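You operate a simulated robot arm through the tools that you are given. There is no shell and no other tool. Be economical: measure what you need, move in short steps, check, and stop when the job is done.

Carry out the task below with a simulated two-armed robot. There is one attempt and no reset: what you move stays moved.

Task
Take the one-ring purple part and put it on the top of the wall shelf. Take the blue part and put it on top of the black plate. Take the white pot and put it on the top of the wall shelf. Turn the pot regulator knob to 60. The order is free. Set down upright: white pot.

Only the result counts: the job must be done as asked and must still hold three seconds after the hand-in. Knocking over, shifting, dropping, spilling or breaking anything else fails it.

Robot
Two 7-joint arms with fingered hands on one trunk, on a base that drives. Base frame: it is fixed to the floor where the robot stands at the start and does not move with it; the origin is under the middle of the robot, x ahead of it, y to its left, z up; the surface under the hand at the start is at about z = 0.82. Readings come in m, rad, newtons and seconds.
The left shoulder is at the start at [0.07, 0.149, 1.135], the right one opposite. With the tool pointing down near the work surface each hand reaches from about 0.42 to 0.8 m from the robot's upright axis, wherever it stands, measured 20 degrees to its own side. Places, roughly: black plate (16x12x4 cm) [-4, 0.1, 0.8]; blue part (6x6x3 cm) [0.4, 0.8, 0.9]; one-ring purple part (6x6x3 cm) [0.7, 0.1, 0.8]; pot regulator knob [-1.8, 1.8, 0.7]; top of the wall shelf (16x30 cm) [-2.12, 2.3, 0.9]; white pot (8x8x9 cm) [-0.9, 1.9, 0.9]. Payload 3.6 kg a hand.
Tool frame (each hand has its own): the origin (TCP) lies between the finger pads and is the grasp point; the fingertips stand 0.025 m ahead of it; z points along the fingers, y is the line along which they close. Largest opening 0.088 m; the body of the gripper starts 0.029 m behind the TCP. The gripper is a hand of 4 fingers: y runs from the thumb to the fingers, the wrist lies at [-0.013, -0.097, -0.162] in the tool frame, and closing takes about 1.5 s.
Orientation is that of the tool frame in the base frame, as [roll, pitch, yaw] about the fixed x, y, z axes, in that order (R = Rz(yaw) Ry(pitch) Rx(roll)). With the fingers straight down and the wrist toward the robot, the tool's x, y and z point along [0, 1, 0], [1, 0, 0] and [0, 0, -1] of the base frame.

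Tools
- The arms move only by the tool apply_moves. It takes "left_series", "right_series" or both (then of equal length, played together; a hand with none holds still); each is a list of rows, each a list of 6 numbers: the turn, a rotation vector about the tool's x, y, z in rad, then the shift along the tool's x, y, z in mm. In form: [[wx, wy, wz, x, y, z], ...]. A call has 1 to 12 rows; each row is the pose to reach, as a shift and turn from the pose commanded when the call began, along the tool's axes at that moment. "left_gripper" and "right_gripper" are, for a hand that has rows, the opening in per cent of the stroke, from 0 (shut) to 100 (fully open), set as the call begins (left out, the last holds). Each row takes 0.2 s and may step no farther than 0.05 m and 0.15 rad from the row before; otherwise, or with a gripper value out of range, the whole call is refused. Where a pose cannot be reached the arm comes as near as it can. A force on the tool above 40 N (or 10 N above the force at the start of the call, whichever is more), or a blocked arm, ends the call early, and 0.2 s more pass. Each finger travels about 0.045 m/s and halts on what it meets, pressing with about 26 N; the grip force reading is that of the motor and also rises with nothing between the fingers. The clock runs only during rows and for 0.2 s after the last one: add rows that repeat a pose to give the fingers time. The reply holds the time, the measured pose of the TCP, the force on the tool along the base axes, the opening and the grip force, in the units named above and with some noise, with the torque about the TCP (base axes, N m) and any sound that the robot's microphone picked up.
- Cameras (640 x 400 px; columns grow to the right, rows downward): "scene" is now at [0.1349, 0.0344, 1.3708]; the picture's right is [0.38, -0.92, -0.00], its down [-0.45, -0.19, -0.87] and it looks along [0.81, 0.33, -0.49] (base axes); focal length 282 px, centre (320, 200). "left" rides on the left gripper at [-0.064, -0.083, -0.098] in its tool frame; the picture's right is [-0.62, -0.37, 0.69], its down [0.71, -0.63, 0.30] and it looks along [0.32, 0.68, 0.65] (tool axes); focal length 265 px, centre (320, 200). "right" rides on the right gripper at [0.064, -0.083, -0.098] in its tool frame; the picture's right is [-0.62, 0.37, -0.69], its down [-0.71, -0.63, 0.30] and it looks along [-0.32, 0.68, 0.65] (tool axes); focal length 265 px, centre (320, 200). There is no depth. A picture from a camera that has moved, and an enlarged one, comes with that camera's place and axes in the base frame and with its lens.
- get_image(camera): a new picture of that camera. No time passes.
- move_column(by): slides the trunk up (or, below 0, down) by that many m; the arms and the scene camera ride with it, the base frame stays. It gives what a move gives, with no picture.
- base_move(legs): drives the robot by 1 to 6 legs, each [ahead, left, turn to the left] in m, m and rad, along the robot's own axes; the way and the turn of a leg run together, so that a leg with both is an arc; at most 1.5 m and 3.142 rad a leg. The arms and the cameras ride along, it lands a little off, and it stops where it bumps. It gives what a move gives.
- curl_fingers(index, middle, ring, thumb_bend, thumb_turn, hand): sets how far each is bent, from 0 (flat) to 100 (curled in); at 30 the hand is open as for a grip, at 70 the pads meet at the TCP. One left out holds its place. A second passes; each finger stops where it meets its share of the squeeze, and holds until it gets a number again. A gripper value or a shape takes the hand back. It gives what a move gives, with no picture; readings hold the bend of each and the force on the fingers (four entries, about 0 where the hand has none), thumb and palm. thumb_turn goes from beside the hand (0) to across from the fingers (100), as for a grip.
- set_grasp(shape, hand): the hand has 4 fingers and takes this shape, open, in about a second: jaw (thumb against the fingers, like two jaws); tri (thumb and two fingers); tip (a fingertip pinch); poke (one finger out to press); point (the index stretched); flat (the hand flat); cup (the hand cupped); fist (a fist). The gripper value then closes the fingers along that shape, each until it touches; the sizes above hold for jaw. It gives what a move gives, with no picture.
- aim_head(pan, tilt): turns the head with the scene camera to pan (to the left, within 1.501 rad either way) and tilt (down, from -0.506 to 1.204), counted from straight ahead of the robot. It gives what a move gives.
- zoom(camera, box): a new picture of the part [left, top, right, bottom] of that camera's present view, enlarged. No time passes.
- hand_in(): hands the job in; it is judged then, once.

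Go step by step. Nothing tells you exact positions but the pictures and the camera data: compare them with the known pose of the tool, close in by small moves and look again before you grip or let go. The budget is 165 turns and 118 pictures, counting those below and the enlarged ones. Unless the task says otherwise, let go and move clear before handing in.

The tools are called after "Emit:" as name(argument=value, ...) on one line, values as JSON. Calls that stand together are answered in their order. apply_moves: Moves the arms, as the interface text tells. Its arguments: {"type":"object","properties":{"left_series":{"type":"array"},"left_gripper":{"type":"number"},"right_series":{"type":"array"},"right_gripper":{"type":"number"}},"required":[]} The other tools are called the same way: move_column (by) slides the trunk up or down; set_grasp (shape, hand) gives the hand a shape; curl_fingers (index, middle, ring, thumb_bend, thumb_turn, hand) moves the fingers one by one; base_move (legs) drives the base; aim_head (pan, tilt) turns the head that bears the scene camera; get_image (camera) takes a picture; zoom (camera, box) takes an enlarged picture of a part of a camera's view; hand_in () hands the job in.

At the start:

```text
time_s: 0.0
left_tool_pos: [0.3426, 0.4185, 1.0872]
left_ee_rot: [3.141, -0.002, 1.568]
left_ft_force: [1.1, 0.8, 0.1]
left_ft_torque: [0.02, -0.01, 0.0]
left_opening: 0.0876
left_grip_force: 0.0
left_shape: jaw
left_bend: [30.0, 30.0, 30.0, 30.0, 98.0]
left_finger forces: [0.1, 0.0, 0.0, 0.0, 0.0, 0.0]
right_tool_pos: [0.5674, 0.0015, 1.1266]
right_ee_rot: [-3.141, -0.001, 1.568]
right_ft_force: [0.0, 0.5, -0.1]
right_ft_torque: [0.02, -0.02, -0.02]
right_opening: 0.0877
right_grip_force: 0.0
right_shape: jaw
right_bend: [30.0, 30.0, 30.0, 30.0, 98.0]
right_finger forces: [0.0, 0.0, 0.0, 0.0, 0.1, 0.1]
trunk travel left (down, up): [-0.625, 0.315]
robot x, y, heading: [0.0011, -0.0017, -0.0]
head pan, tilt: [0.393, 0.511]
```

scene: 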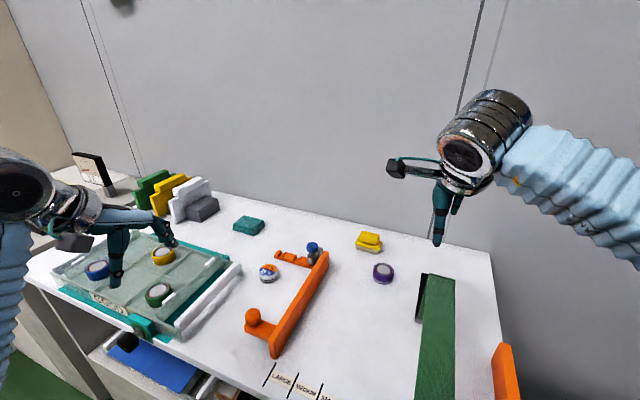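
right: 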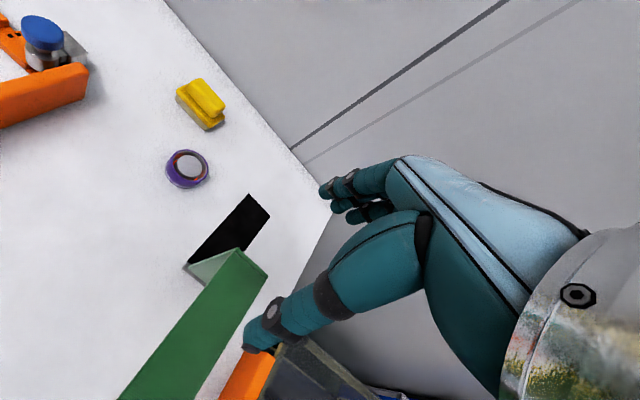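
left: 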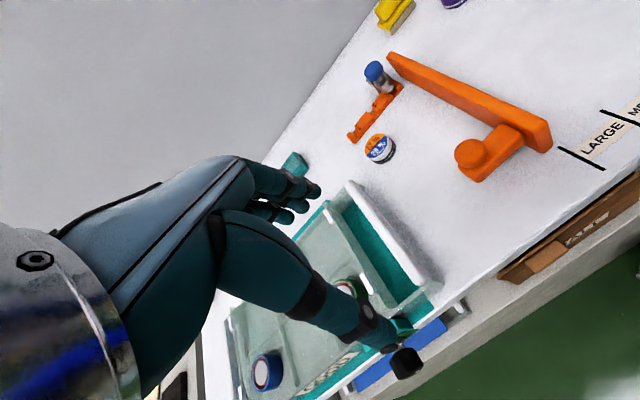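

I see the workbench: a purple part near the yellow block, and blue/yellow/green parts in a tray on the left. I'll zoom in on both regions to identify them.

Emit:
zoom(camera="scene", box=[20, 150, 260, 350])

Emit:
zoom(camera="scene", box=[240, 200, 520, 400])

Emit:
zoom(camera="right", box=[120, 60, 280, 220])

```text
2.00 times, centred on (140, 250) of scene
camera zoom: at [0.1349, 0.0344, 1.3708], right [0.38, -0.92, 0.0], down [-0.45, -0.19, -0.87], along [0.81, 0.33, -0.49], focal length 564 px, centre (680, 100)
```

zoom: 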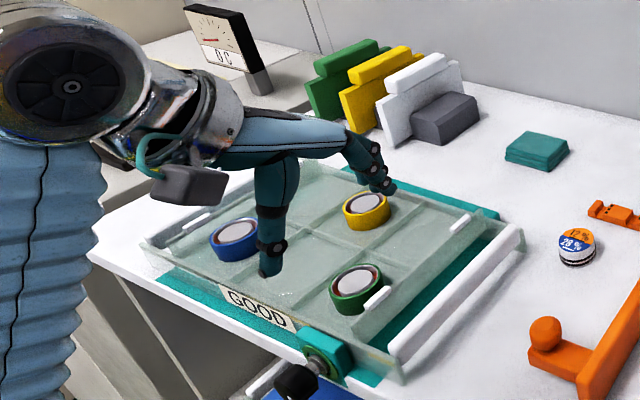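

```text
2.00 times, centred on (380, 300) of scene
camera zoom: at [0.1349, 0.0344, 1.3708], right [0.38, -0.92, 0.0], down [-0.45, -0.19, -0.87], along [0.81, 0.33, -0.49], focal length 564 px, centre (200, 0)
```

zoom: 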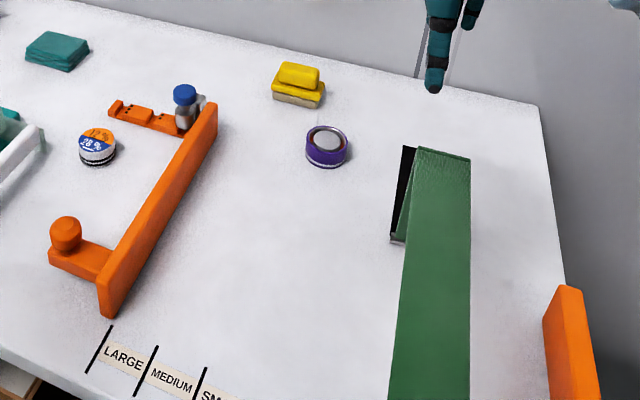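

```text
2.50 times, centred on (200, 140) of right
camera zoom: at [0.4839, 0.0657, 1.225], right [0.37, -0.62, 0.69], down [-0.63, -0.71, -0.3], along [0.68, -0.33, -0.65], focal length 664 px, centre (620, 350)
```

zoom: 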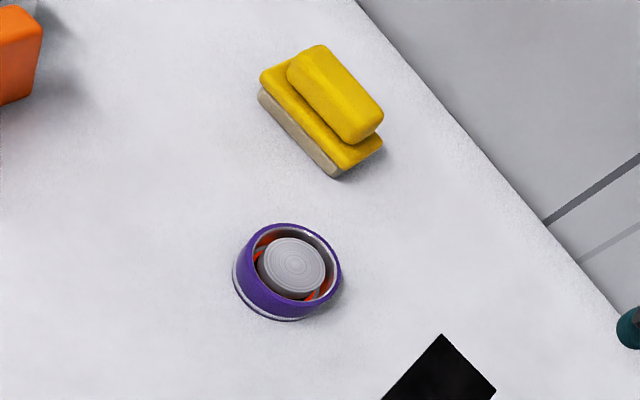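

The purple part is at about (0.712, 0.091), with one white ring. Next I need a closer look at the tray holding the blue part, since it may have a clear lid.

Emit:
zoom(camera="left", box=[220, 160, 460, 400])

Emit:
aim_head(pan=0.9, tilt=0.7)

Emit:
get_image(camera="scene")

```text
1.67 times, centred on (340, 280) of left
camera zoom: at [0.2593, 0.3537, 1.1863], right [-0.37, -0.62, -0.69], down [-0.63, 0.72, -0.3], along [0.68, 0.32, -0.65], focal length 442 px, centre (287, 67)
```

zoom: 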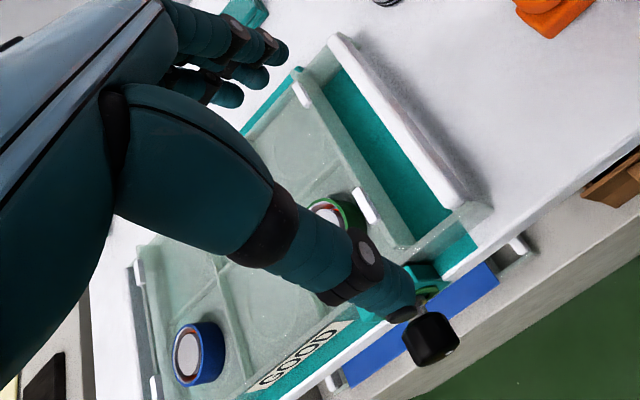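

```text
time_s: 0.9
left_tool_pos: [0.3444, 0.419, 1.0875]
left_ee_rot: [-3.141, 0.0, 1.568]
left_ft_force: [-0.4, 0.2, 0.4]
left_ft_torque: [-0.04, 0.02, -0.01]
left_opening: 0.0878
left_grip_force: 0.1
left_shape: jaw
left_bend: [30.0, 30.0, 30.0, 30.0, 98.0]
left_finger forces: [0.0, 0.0, 0.0, 0.0, 0.0, 0.0]
right_tool_pos: [0.5675, 0.001, 1.1263]
right_ee_rot: [-3.141, -0.001, 1.568]
right_ft_force: [0.4, -0.4, 0.3]
right_ft_torque: [0.0, -0.01, -0.01]
right_opening: 0.0876
right_grip_force: 0.1
right_shape: jaw
right_bend: [30.0, 30.0, 30.0, 30.0, 98.0]
right_finger forces: [0.0, 0.0, 0.0, 0.0, 0.1, 0.0]
trunk travel left (down, up): [-0.625, 0.315]
robot x, y, heading: [-0.0024, 0.0022, -0.001]
head pan, tilt: [0.901, 0.7]
```

```text
110 pictures are left
camera scene: at [0.1034, 0.0661, 1.3543], right [0.78, -0.62, 0.0], down [-0.4, -0.5, -0.77], along [0.48, 0.6, -0.64], focal length 282 px, centre (320, 200)
```

scene: 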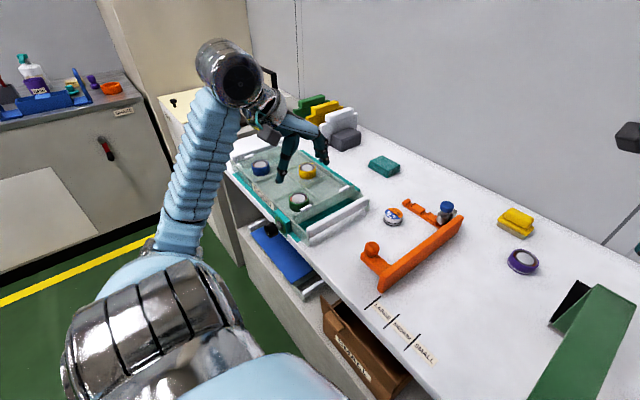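

The tray's structure is still unclear, so I'll zoom in on it from this head angle.

Emit:
zoom(camera="scene", box=[220, 110, 380, 250])

Emit:
zoom(camera="left", box=[230, 260, 380, 400])

```text
2.86 times, centred on (300, 180) of scene
camera zoom: at [0.1034, 0.0661, 1.3543], right [0.78, -0.62, 0.0], down [-0.4, -0.5, -0.77], along [0.48, 0.6, -0.64], focal length 805 px, centre (377, 257)
```

zoom: 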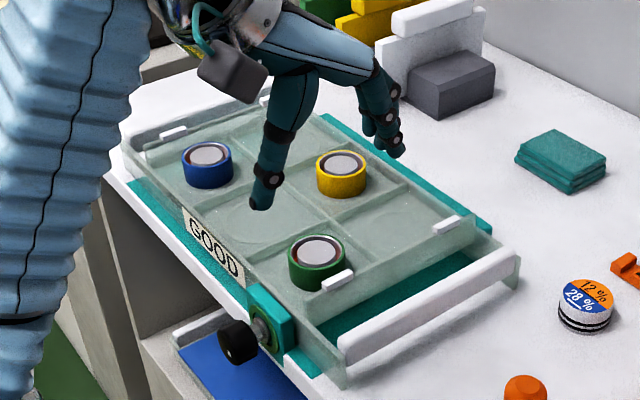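

```text
2.86 times, centred on (305, 330) of left
camera zoom: at [0.2589, 0.3535, 1.1865], right [-0.37, -0.62, -0.69], down [-0.63, 0.72, -0.3], along [0.68, 0.32, -0.65], focal length 758 px, centre (363, -171)
```

zoom: 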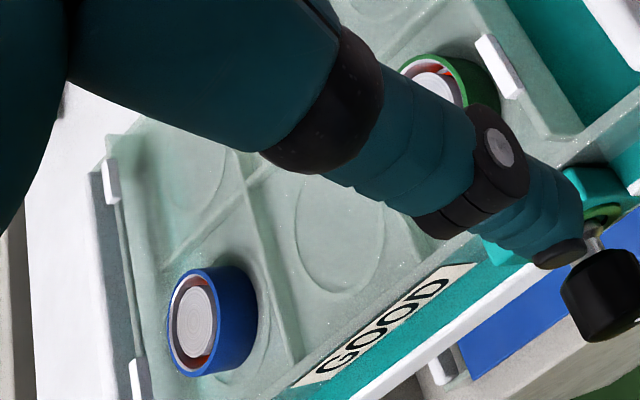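

It's an open tray with nests and the blue part at about (0.42, 0.77). I'll take the purple part first with the right hand: move above it and look.

Emit:
apply_moves(right_series=[[0, 0, 0, 18, 29, 26], [0, 0, 0, 36, 58, 52], [0, 0, 0, 54, 87, 78], [0, 0, 0, 72, 115, 104], [0, 0, 0, 90, 144, 130], [0, 0, 0, 90, 144, 170], [0, 0, 0, 90, 144, 200], [0, 0, 0, 90, 144, 200]])

Emit:
get_image(camera="right")

Emit:
aim_head(pan=0.1, tilt=0.6)

Emit:
get_image(camera="scene")

```text
time_s: 2.3
left_tool_pos: [0.344, 0.413, 1.0895]
left_ee_rot: [-3.14, -0.003, 1.565]
left_ft_force: [-0.2, 0.0, -0.8]
left_ft_torque: [0.04, 0.04, 0.0]
left_opening: 0.0877
left_grip_force: 0.0
left_shape: jaw
left_bend: [30.0, 30.0, 30.0, 30.0, 98.0]
left_finger forces: [0.1, 0.0, 0.0, 0.0, 0.0, 0.1]
right_tool_pos: [0.7405, -0.0254, 0.9784]
right_ee_rot: [3.138, -0.025, 1.405]
right_ft_force: [-0.3, -0.8, 0.0]
right_ft_torque: [0.03, 0.01, -0.01]
right_opening: 0.0882
right_grip_force: 0.0
right_shape: jaw
right_bend: [30.0, 30.0, 30.0, 30.0, 98.0]
right_finger forces: [0.0, 0.1, 0.0, 0.1, 0.0, 0.1]
right hand out of reach, approached as far as the arm can: row 5, 6
trunk travel left (down, up): [-0.625, 0.315]
robot x, y, heading: [0.0002, -0.0018, 0.001]
head pan, tilt: [0.901, 0.7]
stopped in row 6 (right hand): the arm was blocked; the commanded pose is now the measured one
```

```text
107 pictures are left
camera right: at [0.6687, 0.0476, 1.0795], right [0.25, -0.69, 0.68], down [-0.74, -0.59, -0.33], along [0.63, -0.42, -0.66], focal length 265 px, centre (320, 200)
```

right: 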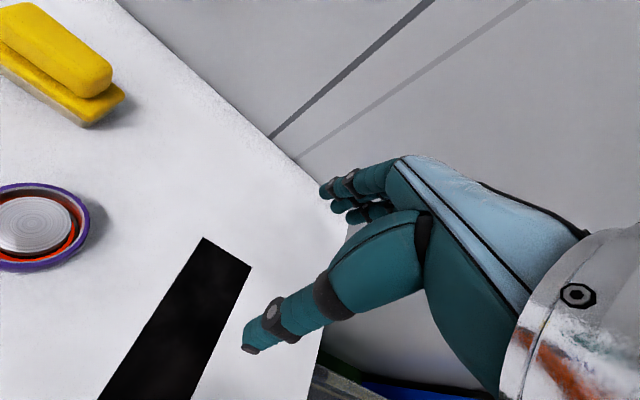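

```text
time_s: 3.4
left_tool_pos: [0.3444, 0.4161, 1.0876]
left_ee_rot: [-3.141, 0.001, 1.566]
left_ft_force: [0.5, 0.8, -0.1]
left_ft_torque: [-0.01, -0.01, -0.02]
left_opening: 0.0878
left_grip_force: 0.1
left_shape: jaw
left_bend: [30.0, 30.0, 30.0, 30.0, 98.0]
left_finger forces: [0.1, 0.0, 0.0, 0.0, 0.0, 0.0]
right_tool_pos: [0.7395, -0.0223, 0.9787]
right_ee_rot: [3.136, -0.022, 1.407]
right_ft_force: [0.5, -1.0, -0.1]
right_ft_torque: [-0.01, 0.02, 0.01]
right_opening: 0.0877
right_grip_force: 0.1
right_shape: jaw
right_bend: [30.0, 30.0, 30.0, 30.0, 98.0]
right_finger forces: [0.1, 0.1, 0.0, 0.1, 0.1, 0.1]
trunk travel left (down, up): [-0.625, 0.315]
robot x, y, heading: [0.0005, -0.0011, 0.0]
head pan, tilt: [0.099, 0.6]
```

```text
106 pictures are left
camera scene: at [0.1392, 0.0075, 1.3628], right [0.1, -0.99, 0.0], down [-0.56, -0.06, -0.82], along [0.82, 0.08, -0.57], focal length 282 px, centre (320, 200)
```

scene: 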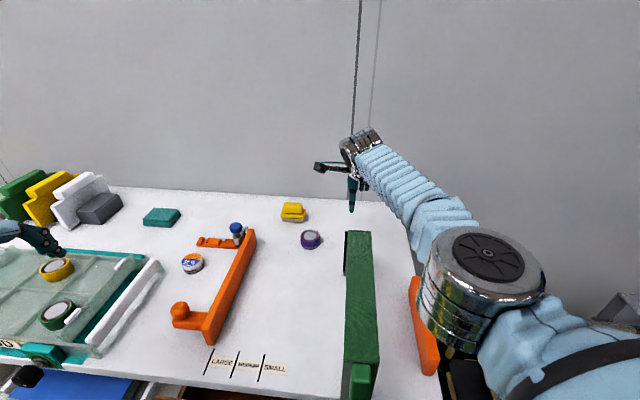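

The right hand ran out of reach sideways. I'll lift it, then shift the base left, watching the floor.

Emit:
apply_moves(right_series=[[0, 0, 0, 0, -20, -45], [0, 0, 0, 0, -50, -80], [0, 0, 0, 0, -80, -110]])

Emit:
aim_head(pan=0.6, tilt=1.15)

Emit:
get_image(camera="scene")

```text
time_s: 4.4
left_tool_pos: [0.3461, 0.4173, 1.0874]
left_ee_rot: [-3.138, 0.0, 1.567]
left_ft_force: [0.1, 0.3, 0.0]
left_ft_torque: [-0.01, 0.02, -0.02]
left_opening: 0.0877
left_grip_force: 0.1
left_shape: jaw
left_bend: [30.0, 30.0, 30.0, 30.0, 98.0]
left_finger forces: [0.0, 0.0, 0.0, 0.1, 0.0, 0.0]
right_tool_pos: [0.7423, -0.0722, 1.0653]
right_ee_rot: [-3.134, -0.017, 1.314]
right_ft_force: [0.1, -0.1, 0.1]
right_ft_torque: [0.02, 0.02, 0.01]
right_opening: 0.0877
right_grip_force: 0.0
right_shape: jaw
right_bend: [30.0, 30.0, 30.0, 30.0, 98.0]
right_finger forces: [0.0, 0.0, 0.2, 0.0, 0.0, 0.0]
right hand out of reach, approached as far as the arm can: row 1, 2, 3
trunk travel left (down, up): [-0.625, 0.315]
robot x, y, heading: [0.0003, -0.003, -0.003]
head pan, tilt: [0.099, 0.6]
stopped in row 3 (right hand): the arm was blocked; the commanded pose is now the measured one
```

```text
time_s: 5.4
left_tool_pos: [0.3443, 0.4181, 1.0878]
left_ee_rot: [-3.141, 0.0, 1.568]
left_ft_force: [0.3, 0.1, -0.7]
left_ft_torque: [-0.01, -0.01, -0.01]
left_opening: 0.0877
left_grip_force: 0.1
left_shape: jaw
left_bend: [30.0, 30.0, 30.0, 30.0, 98.0]
left_finger forces: [0.0, 0.0, 0.2, 0.0, 0.0, 0.0]
right_tool_pos: [0.7403, -0.0707, 1.0662]
right_ee_rot: [-3.138, -0.015, 1.315]
right_ft_force: [0.5, 0.4, -0.9]
right_ft_torque: [0.0, -0.03, 0.0]
right_opening: 0.088
right_grip_force: 0.0
right_shape: jaw
right_bend: [30.0, 30.0, 30.0, 30.0, 98.0]
right_finger forces: [0.0, 0.0, 0.0, 0.0, 0.0, 0.1]
trunk travel left (down, up): [-0.625, 0.315]
robot x, y, heading: [0.0027, -0.0014, -0.005]
head pan, tilt: [0.6, 1.15]
```

```text
105 pictures are left
camera scene: at [0.0999, 0.0328, 1.3212], right [0.56, -0.83, 0.0], down [-0.75, -0.51, -0.41], along [0.34, 0.23, -0.91], focal length 282 px, centre (320, 200)
```

scene: 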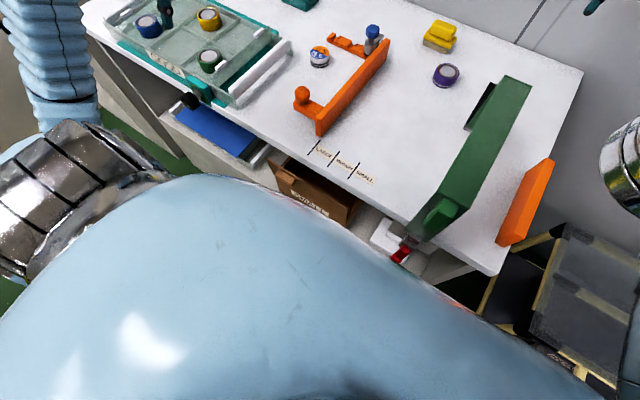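

The drawer sticks out slightly beyond the table edge at about x≈0.3. I'll back up a little and shift left 0.27 m.

Emit:
base_move(legs=[[-0.05, 0, 0], [0, 0.27, 0]])

Emit:
get_image(camera="right")

```text
time_s: 10.3
left_tool_pos: [0.2883, 0.6872, 1.0865]
left_ee_rot: [3.141, 0.003, 1.574]
left_ft_force: [0.4, 0.1, -0.4]
left_ft_torque: [0.02, 0.02, -0.01]
left_opening: 0.0878
left_grip_force: 0.0
left_shape: jaw
left_bend: [30.0, 30.0, 30.0, 30.0, 98.0]
left_finger forces: [0.0, 0.1, 0.1, 0.1, 0.0, 0.1]
right_tool_pos: [0.6888, 0.2046, 1.0673]
right_ee_rot: [-3.138, -0.013, 1.327]
right_ft_force: [0.1, 0.5, -0.2]
right_ft_torque: [-0.03, 0.03, -0.01]
right_opening: 0.0881
right_grip_force: 0.0
right_shape: jaw
right_bend: [30.0, 30.0, 30.0, 30.0, 98.0]
right_finger forces: [0.0, 0.0, 0.0, 0.0, 0.0, 0.0]
trunk travel left (down, up): [-0.625, 0.315]
robot x, y, heading: [-0.0494, 0.2689, 0.006]
head pan, tilt: [0.6, 1.15]
```

```text
104 pictures are left
camera right: at [0.6237, 0.2859, 1.1679], right [0.21, -0.7, 0.68], down [-0.78, -0.54, -0.31], along [0.58, -0.47, -0.66], focal length 265 px, centre (320, 200)
```

right: 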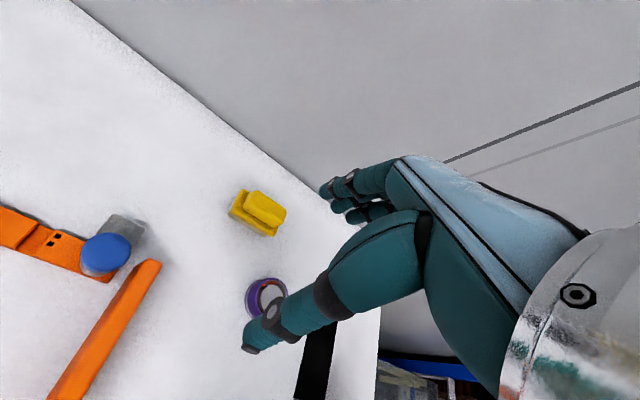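

The purple part is confirmed at about (0.712, 0.095). I'll move above it and square up the yaw.

Emit:
apply_moves(right_series=[[0, 0, -0.06, -26, 12, 0], [0, 0, -0.12, -55, 25, 30], [0, 0, -0.18, -82, 37, 60], [0, 0, -0.243, -103, 49, 90], [0, 0, -0.243, -103, 49, 117], [0, 0, -0.243, -103, 49, 117]])

Emit:
get_image(camera="right")

Emit:
aim_head(pan=-0.25, tilt=0.75)

Emit:
get_image(camera="scene")

```text
time_s: 11.7
left_tool_pos: [0.2877, 0.6872, 1.0883]
left_ee_rot: [3.14, 0.0, 1.576]
left_ft_force: [0.1, 0.2, -0.4]
left_ft_torque: [0.02, 0.04, -0.01]
left_opening: 0.0876
left_grip_force: 0.0
left_shape: jaw
left_bend: [30.0, 30.0, 30.0, 30.0, 98.0]
left_finger forces: [0.0, 0.0, 0.1, 0.0, 0.0, 0.0]
right_tool_pos: [0.7176, 0.1024, 0.95]
right_ee_rot: [-3.141, -0.017, 1.568]
right_ft_force: [-0.4, -0.6, -0.1]
right_ft_torque: [-0.03, -0.02, 0.03]
right_opening: 0.0877
right_grip_force: 0.0
right_shape: jaw
right_bend: [30.0, 30.0, 30.0, 30.0, 98.0]
right_finger forces: [0.0, 0.1, 0.0, 0.0, 0.0, 0.0]
right hand out of reach, approached as far as the arm can: row 2, 3, 4, 5, 6
trunk travel left (down, up): [-0.625, 0.315]
robot x, y, heading: [-0.0497, 0.2691, 0.001]
head pan, tilt: [0.6, 1.15]
```

```text
103 pictures are left
camera right: at [0.6348, 0.1648, 1.0518], right [0.37, -0.63, 0.68], down [-0.63, -0.71, -0.32], along [0.68, -0.31, -0.66], focal length 265 px, centre (320, 200)
```

right: 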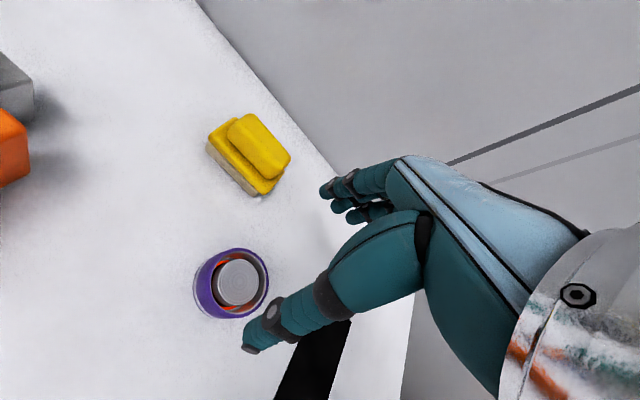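

```text
time_s: 12.9
left_tool_pos: [0.2888, 0.6868, 1.0885]
left_ee_rot: [-3.141, -0.002, 1.576]
left_ft_force: [0.2, 0.8, -0.7]
left_ft_torque: [0.02, 0.02, -0.02]
left_opening: 0.0877
left_grip_force: 0.0
left_shape: jaw
left_bend: [30.0, 30.0, 30.0, 30.0, 98.0]
left_finger forces: [0.1, 0.0, 0.0, 0.1, 0.0, 0.0]
right_tool_pos: [0.7182, 0.1013, 0.9515]
right_ee_rot: [3.141, -0.016, 1.568]
right_ft_force: [1.0, -0.2, 0.4]
right_ft_torque: [0.01, -0.03, -0.01]
right_opening: 0.0878
right_grip_force: 0.1
right_shape: jaw
right_bend: [30.0, 30.0, 30.0, 30.0, 98.0]
right_finger forces: [0.1, 0.1, 0.0, 0.0, 0.0, 0.0]
trunk travel left (down, up): [-0.625, 0.315]
robot x, y, heading: [-0.0498, 0.2678, 0.009]
head pan, tilt: [-0.25, 0.75]
```

```text
102 pictures are left
camera scene: at [0.0797, 0.2492, 1.35], right [-0.24, -0.97, 0.0], down [-0.66, 0.16, -0.73], along [0.71, -0.17, -0.68], focal length 282 px, centre (320, 200)
```

scene: 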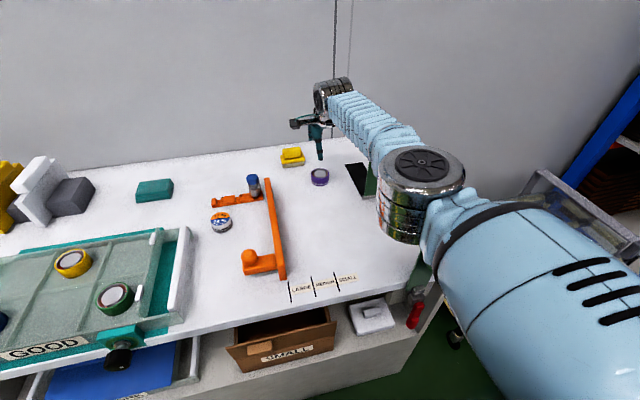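

The pose is at the limit of reach, so I'll drive ahead by 6 cm to get clearance.

Emit:
base_move(legs=[[0.06, 0, 0]])

```text
time_s: 14.0
left_tool_pos: [0.3174, 0.6866, 1.0879]
left_ee_rot: [-3.139, 0.001, 1.574]
left_ft_force: [-0.1, 0.8, -0.2]
left_ft_torque: [0.02, 0.03, 0.0]
left_opening: 0.0878
left_grip_force: 0.1
left_shape: jaw
left_bend: [30.0, 30.0, 30.0, 30.0, 98.0]
left_finger forces: [0.0, 0.0, 0.1, 0.0, 0.1, 0.1]
right_tool_pos: [0.7397, 0.106, 0.9379]
right_ee_rot: [-3.128, -0.01, 1.584]
right_ft_force: [-0.8, 0.2, 0.6]
right_ft_torque: [-0.01, 0.01, 0.01]
right_opening: 0.0879
right_grip_force: 0.1
right_shape: jaw
right_bend: [30.0, 30.0, 30.0, 30.0, 97.0]
right_finger forces: [0.0, 0.1, 0.0, 0.0, 0.0, 0.0]
trunk travel left (down, up): [-0.625, 0.315]
robot x, y, heading: [-0.0308, 0.2664, 0.007]
head pan, tilt: [-0.25, 0.75]
stopped in leg 1: the robot was blocked; the commanded pose is now the measured one
```

The base bumped something at x≈-0.03, probably the drawer. I'll back off 1 cm and check the drawer is unchanged.

Emit:
base_move(legs=[[-0.015, -0.01, 0]])

Emit:
aim_head(pan=0.3, tilt=1.1)

Emit:
get_image(camera="scene")

Emit:
get_image(camera="right")

```text
time_s: 14.8
left_tool_pos: [0.3025, 0.6836, 1.0883]
left_ee_rot: [3.138, 0.004, 1.577]
left_ft_force: [-0.4, 0.7, 0.9]
left_ft_torque: [0.03, 0.0, 0.0]
left_opening: 0.0878
left_grip_force: 0.1
left_shape: jaw
left_bend: [30.0, 30.0, 30.0, 30.0, 98.0]
left_finger forces: [0.0, 0.0, 0.0, 0.0, 0.0, 0.0]
right_tool_pos: [0.7263, 0.103, 0.9393]
right_ee_rot: [-3.126, -0.015, 1.588]
right_ft_force: [-0.2, -0.2, 0.3]
right_ft_torque: [0.01, 0.0, -0.02]
right_opening: 0.0878
right_grip_force: 0.1
right_shape: jaw
right_bend: [30.0, 30.0, 30.0, 30.0, 98.0]
right_finger forces: [0.0, 0.0, 0.0, 0.0, 0.1, 0.0]
trunk travel left (down, up): [-0.625, 0.315]
robot x, y, heading: [-0.0397, 0.2635, 0.009]
head pan, tilt: [-0.25, 0.75]
stopped in leg 1: the robot was blocked; the commanded pose is now the measured one
```

```text
time_s: 15.8
left_tool_pos: [0.3089, 0.6843, 1.0873]
left_ee_rot: [-3.14, 0.004, 1.576]
left_ft_force: [-0.6, 0.3, 1.2]
left_ft_torque: [0.0, 0.04, 0.02]
left_opening: 0.0874
left_grip_force: 0.0
left_shape: jaw
left_bend: [30.0, 30.0, 30.0, 30.0, 98.0]
left_finger forces: [0.0, 0.0, 0.0, 0.1, 0.1, 0.0]
right_tool_pos: [0.7297, 0.1044, 0.9374]
right_ee_rot: [-3.12, -0.013, 1.583]
right_ft_force: [0.0, 0.6, -0.6]
right_ft_torque: [0.0, 0.01, -0.03]
right_opening: 0.0883
right_grip_force: 0.0
right_shape: jaw
right_bend: [30.0, 30.0, 30.0, 30.0, 98.0]
right_finger forces: [0.0, 0.1, 0.1, 0.1, 0.1, 0.0]
trunk travel left (down, up): [-0.625, 0.315]
robot x, y, heading: [-0.0384, 0.2637, 0.008]
head pan, tilt: [0.3, 1.1]
```

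```text
101 pictures are left
camera scene: at [0.0773, 0.2851, 1.324], right [0.3, -0.95, 0.0], down [-0.85, -0.27, -0.45], along [0.43, 0.14, -0.89], focal length 282 px, centre (320, 200)
```

scene: 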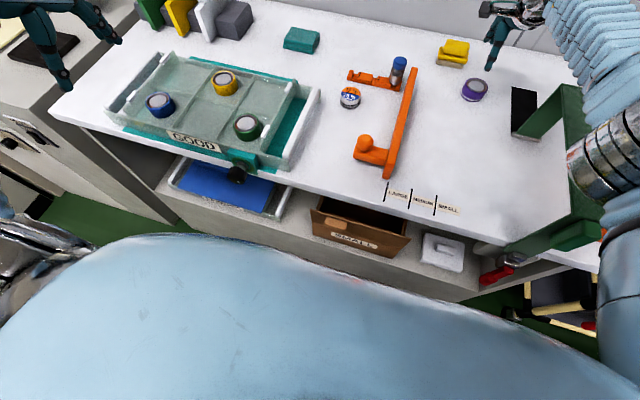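

```text
100 pictures are left
camera right: at [0.6474, 0.1652, 1.0389], right [0.39, -0.62, 0.68], down [-0.63, -0.72, -0.3], along [0.67, -0.31, -0.67], focal length 265 px, centre (320, 200)
```

right: 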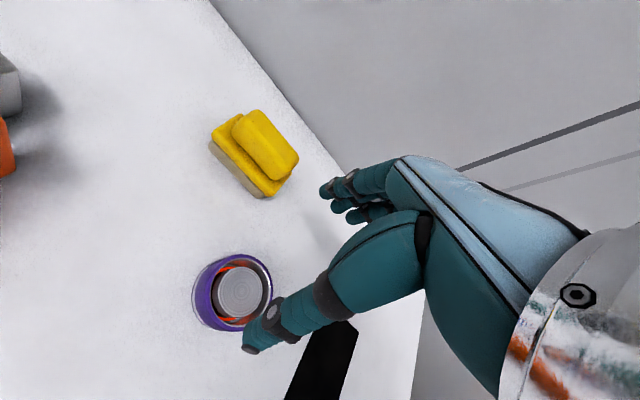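

Even backing was blocked, so perhaps the right arm's elbow touches the chute. Let me look right.

Emit:
aim_head(pan=-0.5, tilt=0.95)

Emit:
get_image(camera="scene")

```text
time_s: 16.9
left_tool_pos: [0.307, 0.684, 1.0871]
left_ee_rot: [-3.141, 0.003, 1.575]
left_ft_force: [0.5, -0.4, -0.1]
left_ft_torque: [-0.01, 0.0, -0.01]
left_opening: 0.088
left_grip_force: 0.1
left_shape: jaw
left_bend: [30.0, 30.0, 30.0, 30.0, 98.0]
left_finger forces: [0.1, 0.0, 0.0, 0.0, 0.0, 0.1]
right_tool_pos: [0.7277, 0.1024, 0.938]
right_ee_rot: [-3.124, -0.014, 1.585]
right_ft_force: [-0.2, 0.6, -0.1]
right_ft_torque: [0.0, 0.02, -0.01]
right_opening: 0.0884
right_grip_force: 0.0
right_shape: jaw
right_bend: [30.0, 30.0, 30.0, 30.0, 98.0]
right_finger forces: [0.1, 0.1, 0.0, 0.1, 0.0, 0.1]
trunk travel left (down, up): [-0.625, 0.315]
robot x, y, heading: [-0.0369, 0.2665, 0.001]
head pan, tilt: [-0.499, 0.949]
```

```text
99 pictures are left
camera scene: at [0.0795, 0.231, 1.3344], right [-0.47, -0.88, 0.0], down [-0.72, 0.38, -0.58], along [0.51, -0.27, -0.81], focal length 282 px, centre (320, 200)
```

scene: 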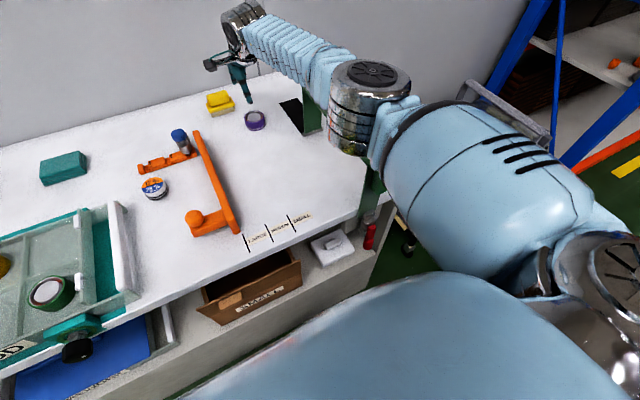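

The right elbow hangs right over the chute. I'll raise the trunk 0.12 m to free it, then see.

Emit:
move_column(by=0.12)

Emit:
get_image(camera="scene")

```text
time_s: 18.4
left_tool_pos: [0.3049, 0.6822, 1.2071]
left_ee_rot: [-3.142, 0.004, 1.576]
left_ft_force: [-0.1, -0.1, -0.1]
left_ft_torque: [0.01, -0.01, -0.01]
left_opening: 0.0878
left_grip_force: 0.0
left_shape: jaw
left_bend: [30.0, 30.0, 30.0, 30.0, 98.0]
left_finger forces: [0.0, 0.0, 0.0, 0.0, 0.1, 0.1]
right_tool_pos: [0.7272, 0.103, 1.0588]
right_ee_rot: [-3.123, -0.013, 1.586]
right_ft_force: [-0.2, -0.3, -0.2]
right_ft_torque: [-0.03, 0.03, -0.02]
right_opening: 0.0878
right_grip_force: 0.0
right_shape: jaw
right_bend: [30.0, 30.0, 30.0, 30.0, 98.0]
right_finger forces: [0.0, 0.0, 0.1, 0.0, 0.0, 0.0]
trunk travel left (down, up): [-0.745, 0.195]
robot x, y, heading: [-0.0349, 0.2676, 0.009]
head pan, tilt: [-0.499, 0.949]
```

```text
98 pictures are left
camera scene: at [0.0787, 0.2307, 1.4544], right [-0.47, -0.88, 0.0], down [-0.72, 0.38, -0.58], along [0.51, -0.28, -0.81], focal length 282 px, centre (320, 200)
```

scene: 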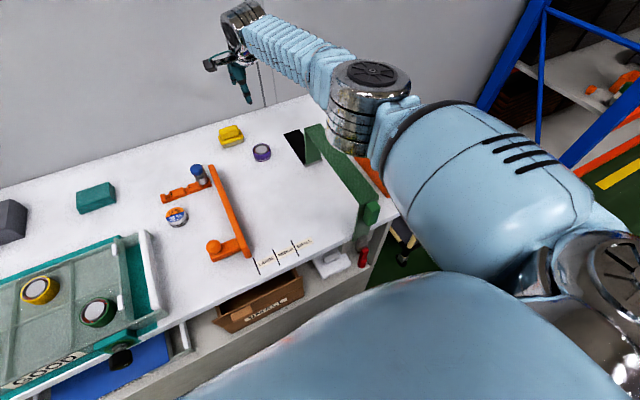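

With the trunk up the elbow is clear of the chute, which looks unmoved. I'll move the right hand over the purple part and lower it partway.

Emit:
apply_moves(right_series=[[0, 0, 0, -8, -15, 20], [0, 0, 0, -8, -15, 50], [0, 0, 0, -8, -15, 80], [0, 0, 0, -8, -15, 110], [0, 0, 0, -8, -15, 140], [0, 0, 0, -8, -15, 140]])

Emit:
get_image(camera="right")

Emit:
get_image(camera="scene")

```text
time_s: 19.8
left_tool_pos: [0.3062, 0.683, 1.2076]
left_ee_rot: [3.141, 0.002, 1.575]
left_ft_force: [-0.4, 0.0, -1.1]
left_ft_torque: [0.0, 0.02, 0.02]
left_opening: 0.0875
left_grip_force: 0.1
left_shape: jaw
left_bend: [30.0, 30.0, 30.0, 30.0, 98.0]
left_finger forces: [0.0, 0.1, 0.0, 0.1, 0.1, 0.1]
right_tool_pos: [0.7044, 0.0955, 0.9156]
right_ee_rot: [-3.123, -0.014, 1.586]
right_ft_force: [0.7, 0.7, 0.1]
right_ft_torque: [0.03, 0.04, -0.02]
right_opening: 0.088
right_grip_force: 0.1
right_shape: jaw
right_bend: [30.0, 30.0, 30.0, 30.0, 98.0]
right_finger forces: [0.0, 0.0, 0.0, 0.1, 0.0, 0.0]
right hand out of reach, approached as far as the arm can: row 5, 6
trunk travel left (down, up): [-0.745, 0.195]
robot x, y, heading: [-0.0366, 0.266, 0.001]
head pan, tilt: [-0.499, 0.949]
```

```text
97 pictures are left
camera right: at [0.6219, 0.156, 1.0177], right [0.39, -0.62, 0.68], down [-0.63, -0.72, -0.3], along [0.68, -0.3, -0.67], focal length 265 px, centre (320, 200)
```

right: 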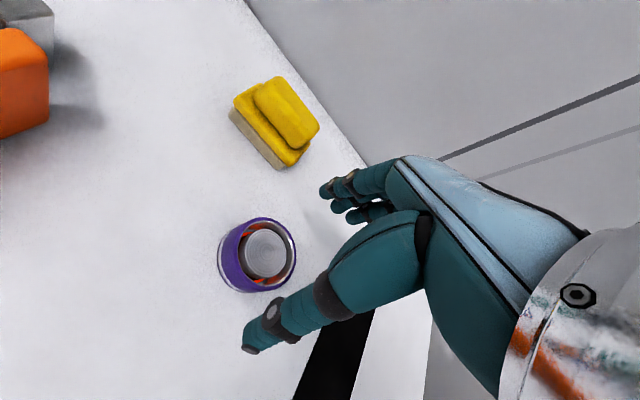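

```text
96 pictures are left
camera scene: at [0.0789, 0.2302, 1.4545], right [-0.47, -0.88, 0.0], down [-0.72, 0.38, -0.58], along [0.51, -0.27, -0.81], focal length 282 px, centre (320, 200)
```

scene: 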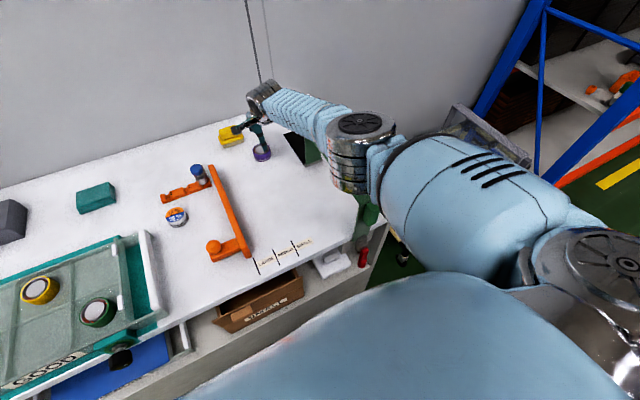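

The target is a few cm beyond reach. Turning the robot left brings the right shoulder forward and the elbow away from the chute. I'll lift and retract the hand, then turn.

Emit:
apply_moves(right_series=[[0, 0, 0, 0, 0, -50], [0, 0, 0, 0, 0, -100], [0, 0, 0, 0, -40, -120], [0, 0, 0, 0, -80, -130], [0, 0, 0, 0, -120, -130], [0, 0, 0, 0, -160, -130]])

Emit:
base_move(legs=[[0, 0, 0.65]])

Emit:
get_image(camera="right")

Emit:
get_image(camera="scene")

```text
time_s: 21.2
left_tool_pos: [0.3036, 0.6808, 1.2091]
left_ee_rot: [3.139, 0.001, 1.578]
left_ft_force: [0.2, -0.2, 0.1]
left_ft_torque: [0.01, 0.02, -0.01]
left_opening: 0.0878
left_grip_force: 0.0
left_shape: jaw
left_bend: [30.0, 30.0, 30.0, 30.0, 98.0]
left_finger forces: [0.1, 0.1, 0.0, 0.0, 0.1, 0.0]
right_tool_pos: [0.5456, 0.0873, 1.0542]
right_ee_rot: [-3.126, -0.016, 1.58]
right_ft_force: [0.6, 0.5, -0.3]
right_ft_torque: [-0.01, -0.01, 0.01]
right_opening: 0.088
right_grip_force: 0.1
right_shape: jaw
right_bend: [30.0, 30.0, 30.0, 30.0, 98.0]
right_finger forces: [0.0, 0.1, 0.0, 0.0, 0.0, 0.0]
trunk travel left (down, up): [-0.745, 0.195]
robot x, y, heading: [-0.0354, 0.2636, 0.005]
head pan, tilt: [-0.499, 0.949]
```

```text
time_s: 26.0
left_tool_pos: [-0.0163, 0.8044, 1.2085]
left_ee_rot: [3.14, 0.002, 2.226]
left_ft_force: [0.8, -0.1, 0.9]
left_ft_torque: [0.01, 0.0, -0.04]
left_opening: 0.0877
left_grip_force: 0.1
left_shape: jaw
left_bend: [30.0, 30.0, 30.0, 30.0, 98.0]
left_finger forces: [0.1, 0.0, 0.0, 0.0, 0.0, 0.0]
right_tool_pos: [0.5359, 0.4761, 1.0522]
right_ee_rot: [-3.125, -0.014, 2.236]
right_ft_force: [0.3, 0.4, 0.3]
right_ft_torque: [-0.02, 0.0, 0.01]
right_opening: 0.088
right_grip_force: 0.0
right_shape: jaw
right_bend: [30.0, 30.0, 30.0, 30.0, 98.0]
right_finger forces: [0.1, 0.0, 0.0, 0.0, 0.0, 0.0]
trunk travel left (down, up): [-0.745, 0.195]
robot x, y, heading: [-0.0367, 0.2632, 0.656]
head pan, tilt: [-0.499, 0.949]
```

```text
95 pictures are left
camera right: at [0.4326, 0.4763, 1.1556], right [0.69, -0.26, 0.68], down [-0.06, -0.95, -0.3], along [0.72, 0.17, -0.67], focal length 265 px, centre (320, 200)
```

right: 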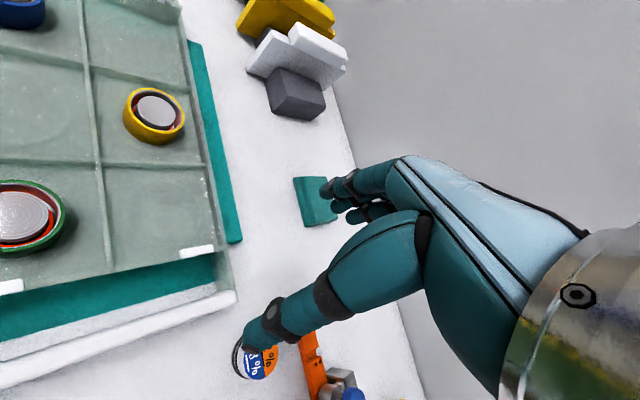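

```text
94 pictures are left
camera scene: at [0.0758, 0.3058, 1.4545], right [0.16, -0.99, 0.0], down [-0.8, -0.13, -0.58], along [0.57, 0.09, -0.81], focal length 282 px, centre (320, 200)
```

scene: 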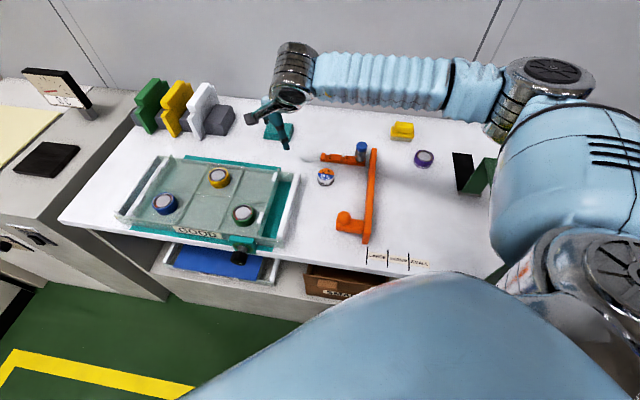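

The turn went clean. Now I'll carry the right hand over to the purple part at the same height.

Emit:
apply_moves(right_series=[[0, 0, 0.07, -41, -10, 0], [0, 0, 0.14, -82, -19, 0], [0, 0, 0.21, -122, -29, 0], [0, 0, 0.28, -163, -38, 0], [0, 0, 0.35, -204, -48, 0], [0, 0, 0.42, -245, -58, 0], [0, 0, 0.49, -285, -67, 0], [0, 0, 0.56, -326, -77, 0], [0, 0, 0.63, -366, -86, 0], [0, 0, 0.66, -406, -96, 0], [0, 0, 0.66, -406, -96, 40], [0, 0, 0.66, -406, -96, 40]])

Emit:
get_image(camera="right")

Emit:
get_image(camera="scene")

```text
time_s: 28.6
left_tool_pos: [-0.0162, 0.8054, 1.2067]
left_ee_rot: [-3.141, 0.003, 2.227]
left_ft_force: [-0.3, -0.3, 1.1]
left_ft_torque: [0.01, 0.02, 0.0]
left_opening: 0.0879
left_grip_force: 0.0
left_shape: jaw
left_bend: [30.0, 30.0, 30.0, 30.0, 98.0]
left_finger forces: [0.0, 0.0, 0.0, 0.0, 0.0, 0.0]
right_tool_pos: [0.7105, 0.0975, 1.0099]
right_ee_rot: [-3.118, 0.001, 1.574]
right_ft_force: [0.2, 0.4, -0.4]
right_ft_torque: [-0.01, 0.0, -0.02]
right_opening: 0.088
right_grip_force: 0.1
right_shape: jaw
right_bend: [30.0, 30.0, 30.0, 30.0, 98.0]
right_finger forces: [0.0, 0.0, 0.1, 0.0, 0.0, 0.0]
trunk travel left (down, up): [-0.745, 0.195]
robot x, y, heading: [-0.0375, 0.2661, 0.654]
head pan, tilt: [-0.499, 0.949]
```

```text
93 pictures are left
camera right: at [0.6291, 0.1605, 1.1115], right [0.39, -0.62, 0.69], down [-0.63, -0.72, -0.29], along [0.67, -0.32, -0.67], focal length 265 px, centre (320, 200)
```

right: 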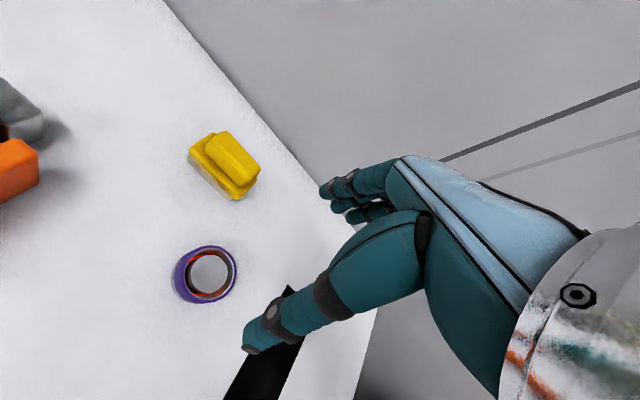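

```text
92 pictures are left
camera scene: at [0.0756, 0.3078, 1.4545], right [0.16, -0.99, 0.0], down [-0.8, -0.13, -0.58], along [0.57, 0.09, -0.81], focal length 282 px, centre (320, 200)
```

scene: 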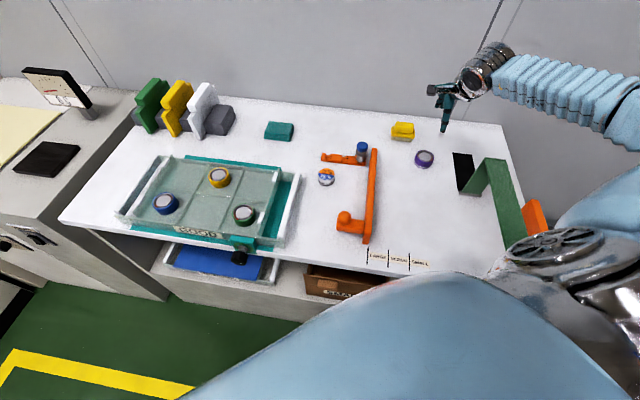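

The hand is above the part now, with the arm in reach. I'll descend to z≈0.89 and check alignment.

Emit:
apply_moves(right_series=[[-0.02, 0, 0, -2, 3, 40], [-0.02, 0, 0, -2, 3, 80], [-0.02, 0, 0, -2, 3, 105], [-0.02, 0, 0, -2, 3, 120], [-0.02, 0, 0, -2, 3, 120]])

Emit:
get_image(camera="right")

Emit:
zoom(camera="scene", box=[360, 60, 560, 220])

```text
time_s: 29.8
left_tool_pos: [-0.0169, 0.8045, 1.2084]
left_ee_rot: [3.14, 0.005, 2.229]
left_ft_force: [0.4, 0.0, -0.2]
left_ft_torque: [0.01, 0.01, 0.01]
left_opening: 0.0875
left_grip_force: 0.1
left_shape: jaw
left_bend: [30.0, 30.0, 30.0, 30.0, 98.0]
left_finger forces: [0.1, 0.1, 0.1, 0.0, 0.0, 0.1]
right_tool_pos: [0.7097, 0.097, 0.8879]
right_ee_rot: [-3.139, 0.002, 1.576]
right_ft_force: [0.1, -0.1, 0.3]
right_ft_torque: [-0.02, 0.04, 0.03]
right_opening: 0.088
right_grip_force: 0.0
right_shape: jaw
right_bend: [30.0, 30.0, 30.0, 30.0, 98.0]
right_finger forces: [0.0, 0.1, 0.0, 0.0, 0.1, 0.0]
trunk travel left (down, up): [-0.745, 0.195]
robot x, y, heading: [-0.0375, 0.2628, 0.66]
head pan, tilt: [-0.499, 0.949]
```

```text
91 pictures are left
camera right: at [0.6275, 0.1604, 0.9879], right [0.37, -0.62, 0.69], down [-0.63, -0.72, -0.3], along [0.68, -0.32, -0.66], focal length 265 px, centre (320, 200)
```

right: 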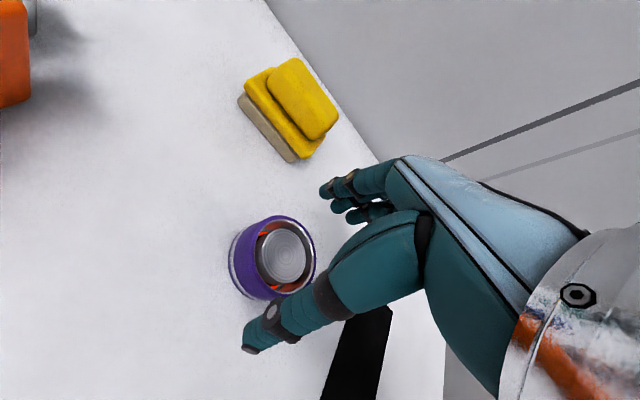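

```text
2.50 times, centred on (460, 140) of scene
camera zoom: at [0.076, 0.3072, 1.4544], right [0.16, -0.99, 0.0], down [-0.8, -0.13, -0.58], along [0.57, 0.09, -0.81], focal length 704 px, centre (-30, 350)
```

zoom: 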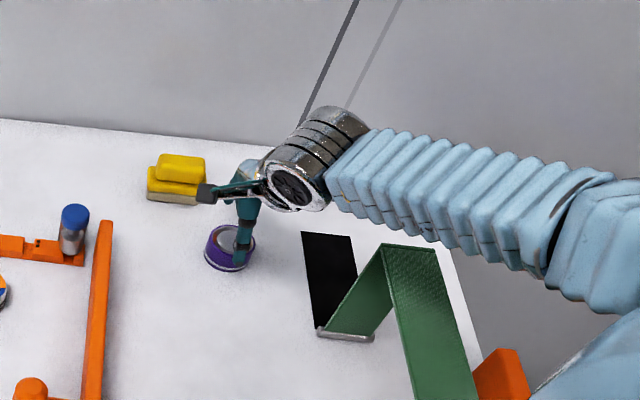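

Alignment looks right: the part centre falls on the hand axis. I'll descend to z≈0.856.

Emit:
apply_moves(right_series=[[0, 0, 0, -2, 1, 16], [0, 0, 0, -2, 1, 32], [0, 0, 0, -2, 1, 32]])

Emit:
get_image(camera="right")

```text
time_s: 30.6
left_tool_pos: [-0.0185, 0.8057, 1.2082]
left_ee_rot: [3.14, 0.003, 2.228]
left_ft_force: [0.1, 0.7, -0.9]
left_ft_torque: [-0.01, 0.0, 0.02]
left_opening: 0.0875
left_grip_force: 0.0
left_shape: jaw
left_bend: [30.0, 30.0, 30.0, 30.0, 98.0]
left_finger forces: [0.0, 0.0, 0.1, 0.0, 0.0, 0.0]
right_tool_pos: [0.7096, 0.0933, 0.8587]
right_ee_rot: [-3.141, 0.0, 1.578]
right_ft_force: [-0.7, 0.0, -0.5]
right_ft_torque: [-0.01, -0.03, -0.01]
right_opening: 0.0883
right_grip_force: 0.0
right_shape: jaw
right_bend: [30.0, 30.0, 30.0, 30.0, 98.0]
right_finger forces: [0.0, 0.1, 0.0, 0.0, 0.0, 0.0]
trunk travel left (down, up): [-0.745, 0.195]
robot x, y, heading: [-0.0363, 0.265, 0.66]
head pan, tilt: [-0.499, 0.949]
```

```text
89 pictures are left
camera right: at [0.6267, 0.1566, 0.9583], right [0.37, -0.62, 0.69], down [-0.63, -0.72, -0.3], along [0.68, -0.32, -0.65], focal length 265 px, centre (320, 200)
```

right: 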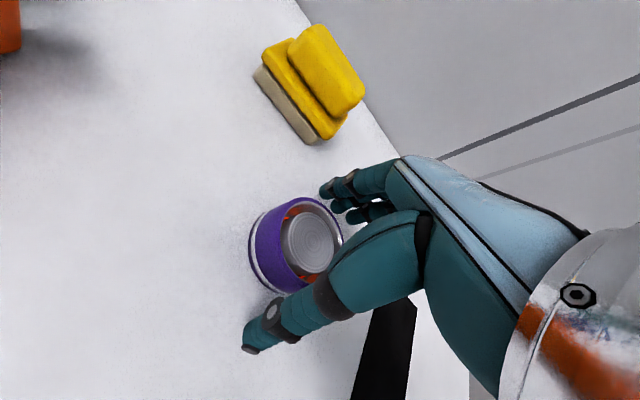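

The part sits between the thumb and fingers. I'll go 6 mm lower and close.

Emit:
apply_moves(right_series=[[0, 0, 0, 0, 1, 6], [0, 0, 0, 0, 1, 6]])

Emit:
apply_moves(right_series=[[0, 0, 0, 0, 0, 0], [0, 0, 0, 0, 0, 0], [0, 0, 0, 0, 0, 0], [0, 0, 0, 0, 0, 0], [0, 0, 0, 0, 0, 0], [0, 0, 0, 0, 0, 0], [0, 0, 0, 0, 0, 0]], right_gripper=0)

Emit:
get_image(camera="right")

```text
time_s: 31.2
left_tool_pos: [-0.0178, 0.8049, 1.2079]
left_ee_rot: [3.139, 0.004, 2.229]
left_ft_force: [-0.5, -0.2, -0.2]
left_ft_torque: [0.02, -0.02, -0.01]
left_opening: 0.0878
left_grip_force: 0.1
left_shape: jaw
left_bend: [30.0, 30.0, 30.0, 30.0, 98.0]
left_finger forces: [0.0, 0.0, 0.1, 0.0, 0.0, 0.0]
right_tool_pos: [0.7101, 0.0926, 0.8512]
right_ee_rot: [-3.136, 0.001, 1.576]
right_ft_force: [0.2, 0.9, -0.1]
right_ft_torque: [0.03, 0.03, -0.01]
right_opening: 0.0878
right_grip_force: 0.0
right_shape: jaw
right_bend: [30.0, 30.0, 30.0, 30.0, 98.0]
right_finger forces: [0.1, 0.1, 0.0, 0.0, 0.0, 0.1]
trunk travel left (down, up): [-0.745, 0.195]
robot x, y, heading: [-0.0364, 0.2648, 0.665]
head pan, tilt: [-0.499, 0.949]
```

```text
time_s: 32.8
left_tool_pos: [-0.0166, 0.804, 1.2088]
left_ee_rot: [3.139, 0.004, 2.229]
left_ft_force: [0.1, 0.2, 0.3]
left_ft_torque: [0.0, 0.01, 0.0]
left_opening: 0.0878
left_grip_force: 0.0
left_shape: jaw
left_bend: [30.0, 30.0, 30.0, 30.0, 98.0]
left_finger forces: [0.1, 0.0, 0.0, 0.1, 0.0, 0.0]
right_tool_pos: [0.7108, 0.0941, 0.8514]
right_ee_rot: [-3.138, 0.002, 1.576]
right_ft_force: [-0.8, 0.4, 0.3]
right_ft_torque: [0.02, -0.01, 0.01]
right_opening: 0.0465
right_grip_force: 26.3
right_shape: jaw
right_bend: [73.0, 41.0, 43.0, 71.0, 100.0]
right_finger forces: [13.1, 8.2, 0.1, 0.0, 22.7, 0.1]
trunk travel left (down, up): [-0.745, 0.195]
robot x, y, heading: [-0.0372, 0.2614, 0.662]
head pan, tilt: [-0.499, 0.949]
```

```text
88 pictures are left
camera right: at [0.6278, 0.157, 0.9511], right [0.37, -0.62, 0.69], down [-0.63, -0.72, -0.3], along [0.68, -0.32, -0.66], focal length 265 px, centre (320, 200)
```

right: 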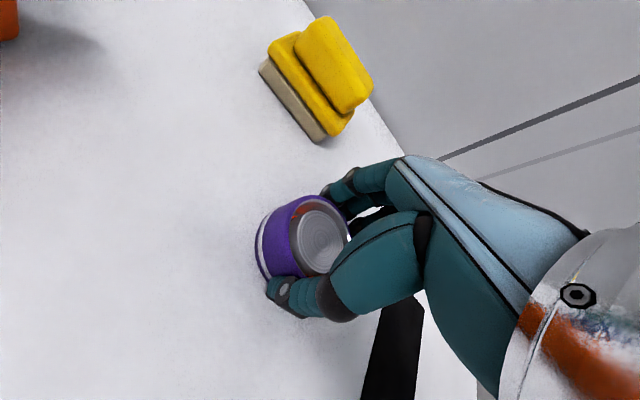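

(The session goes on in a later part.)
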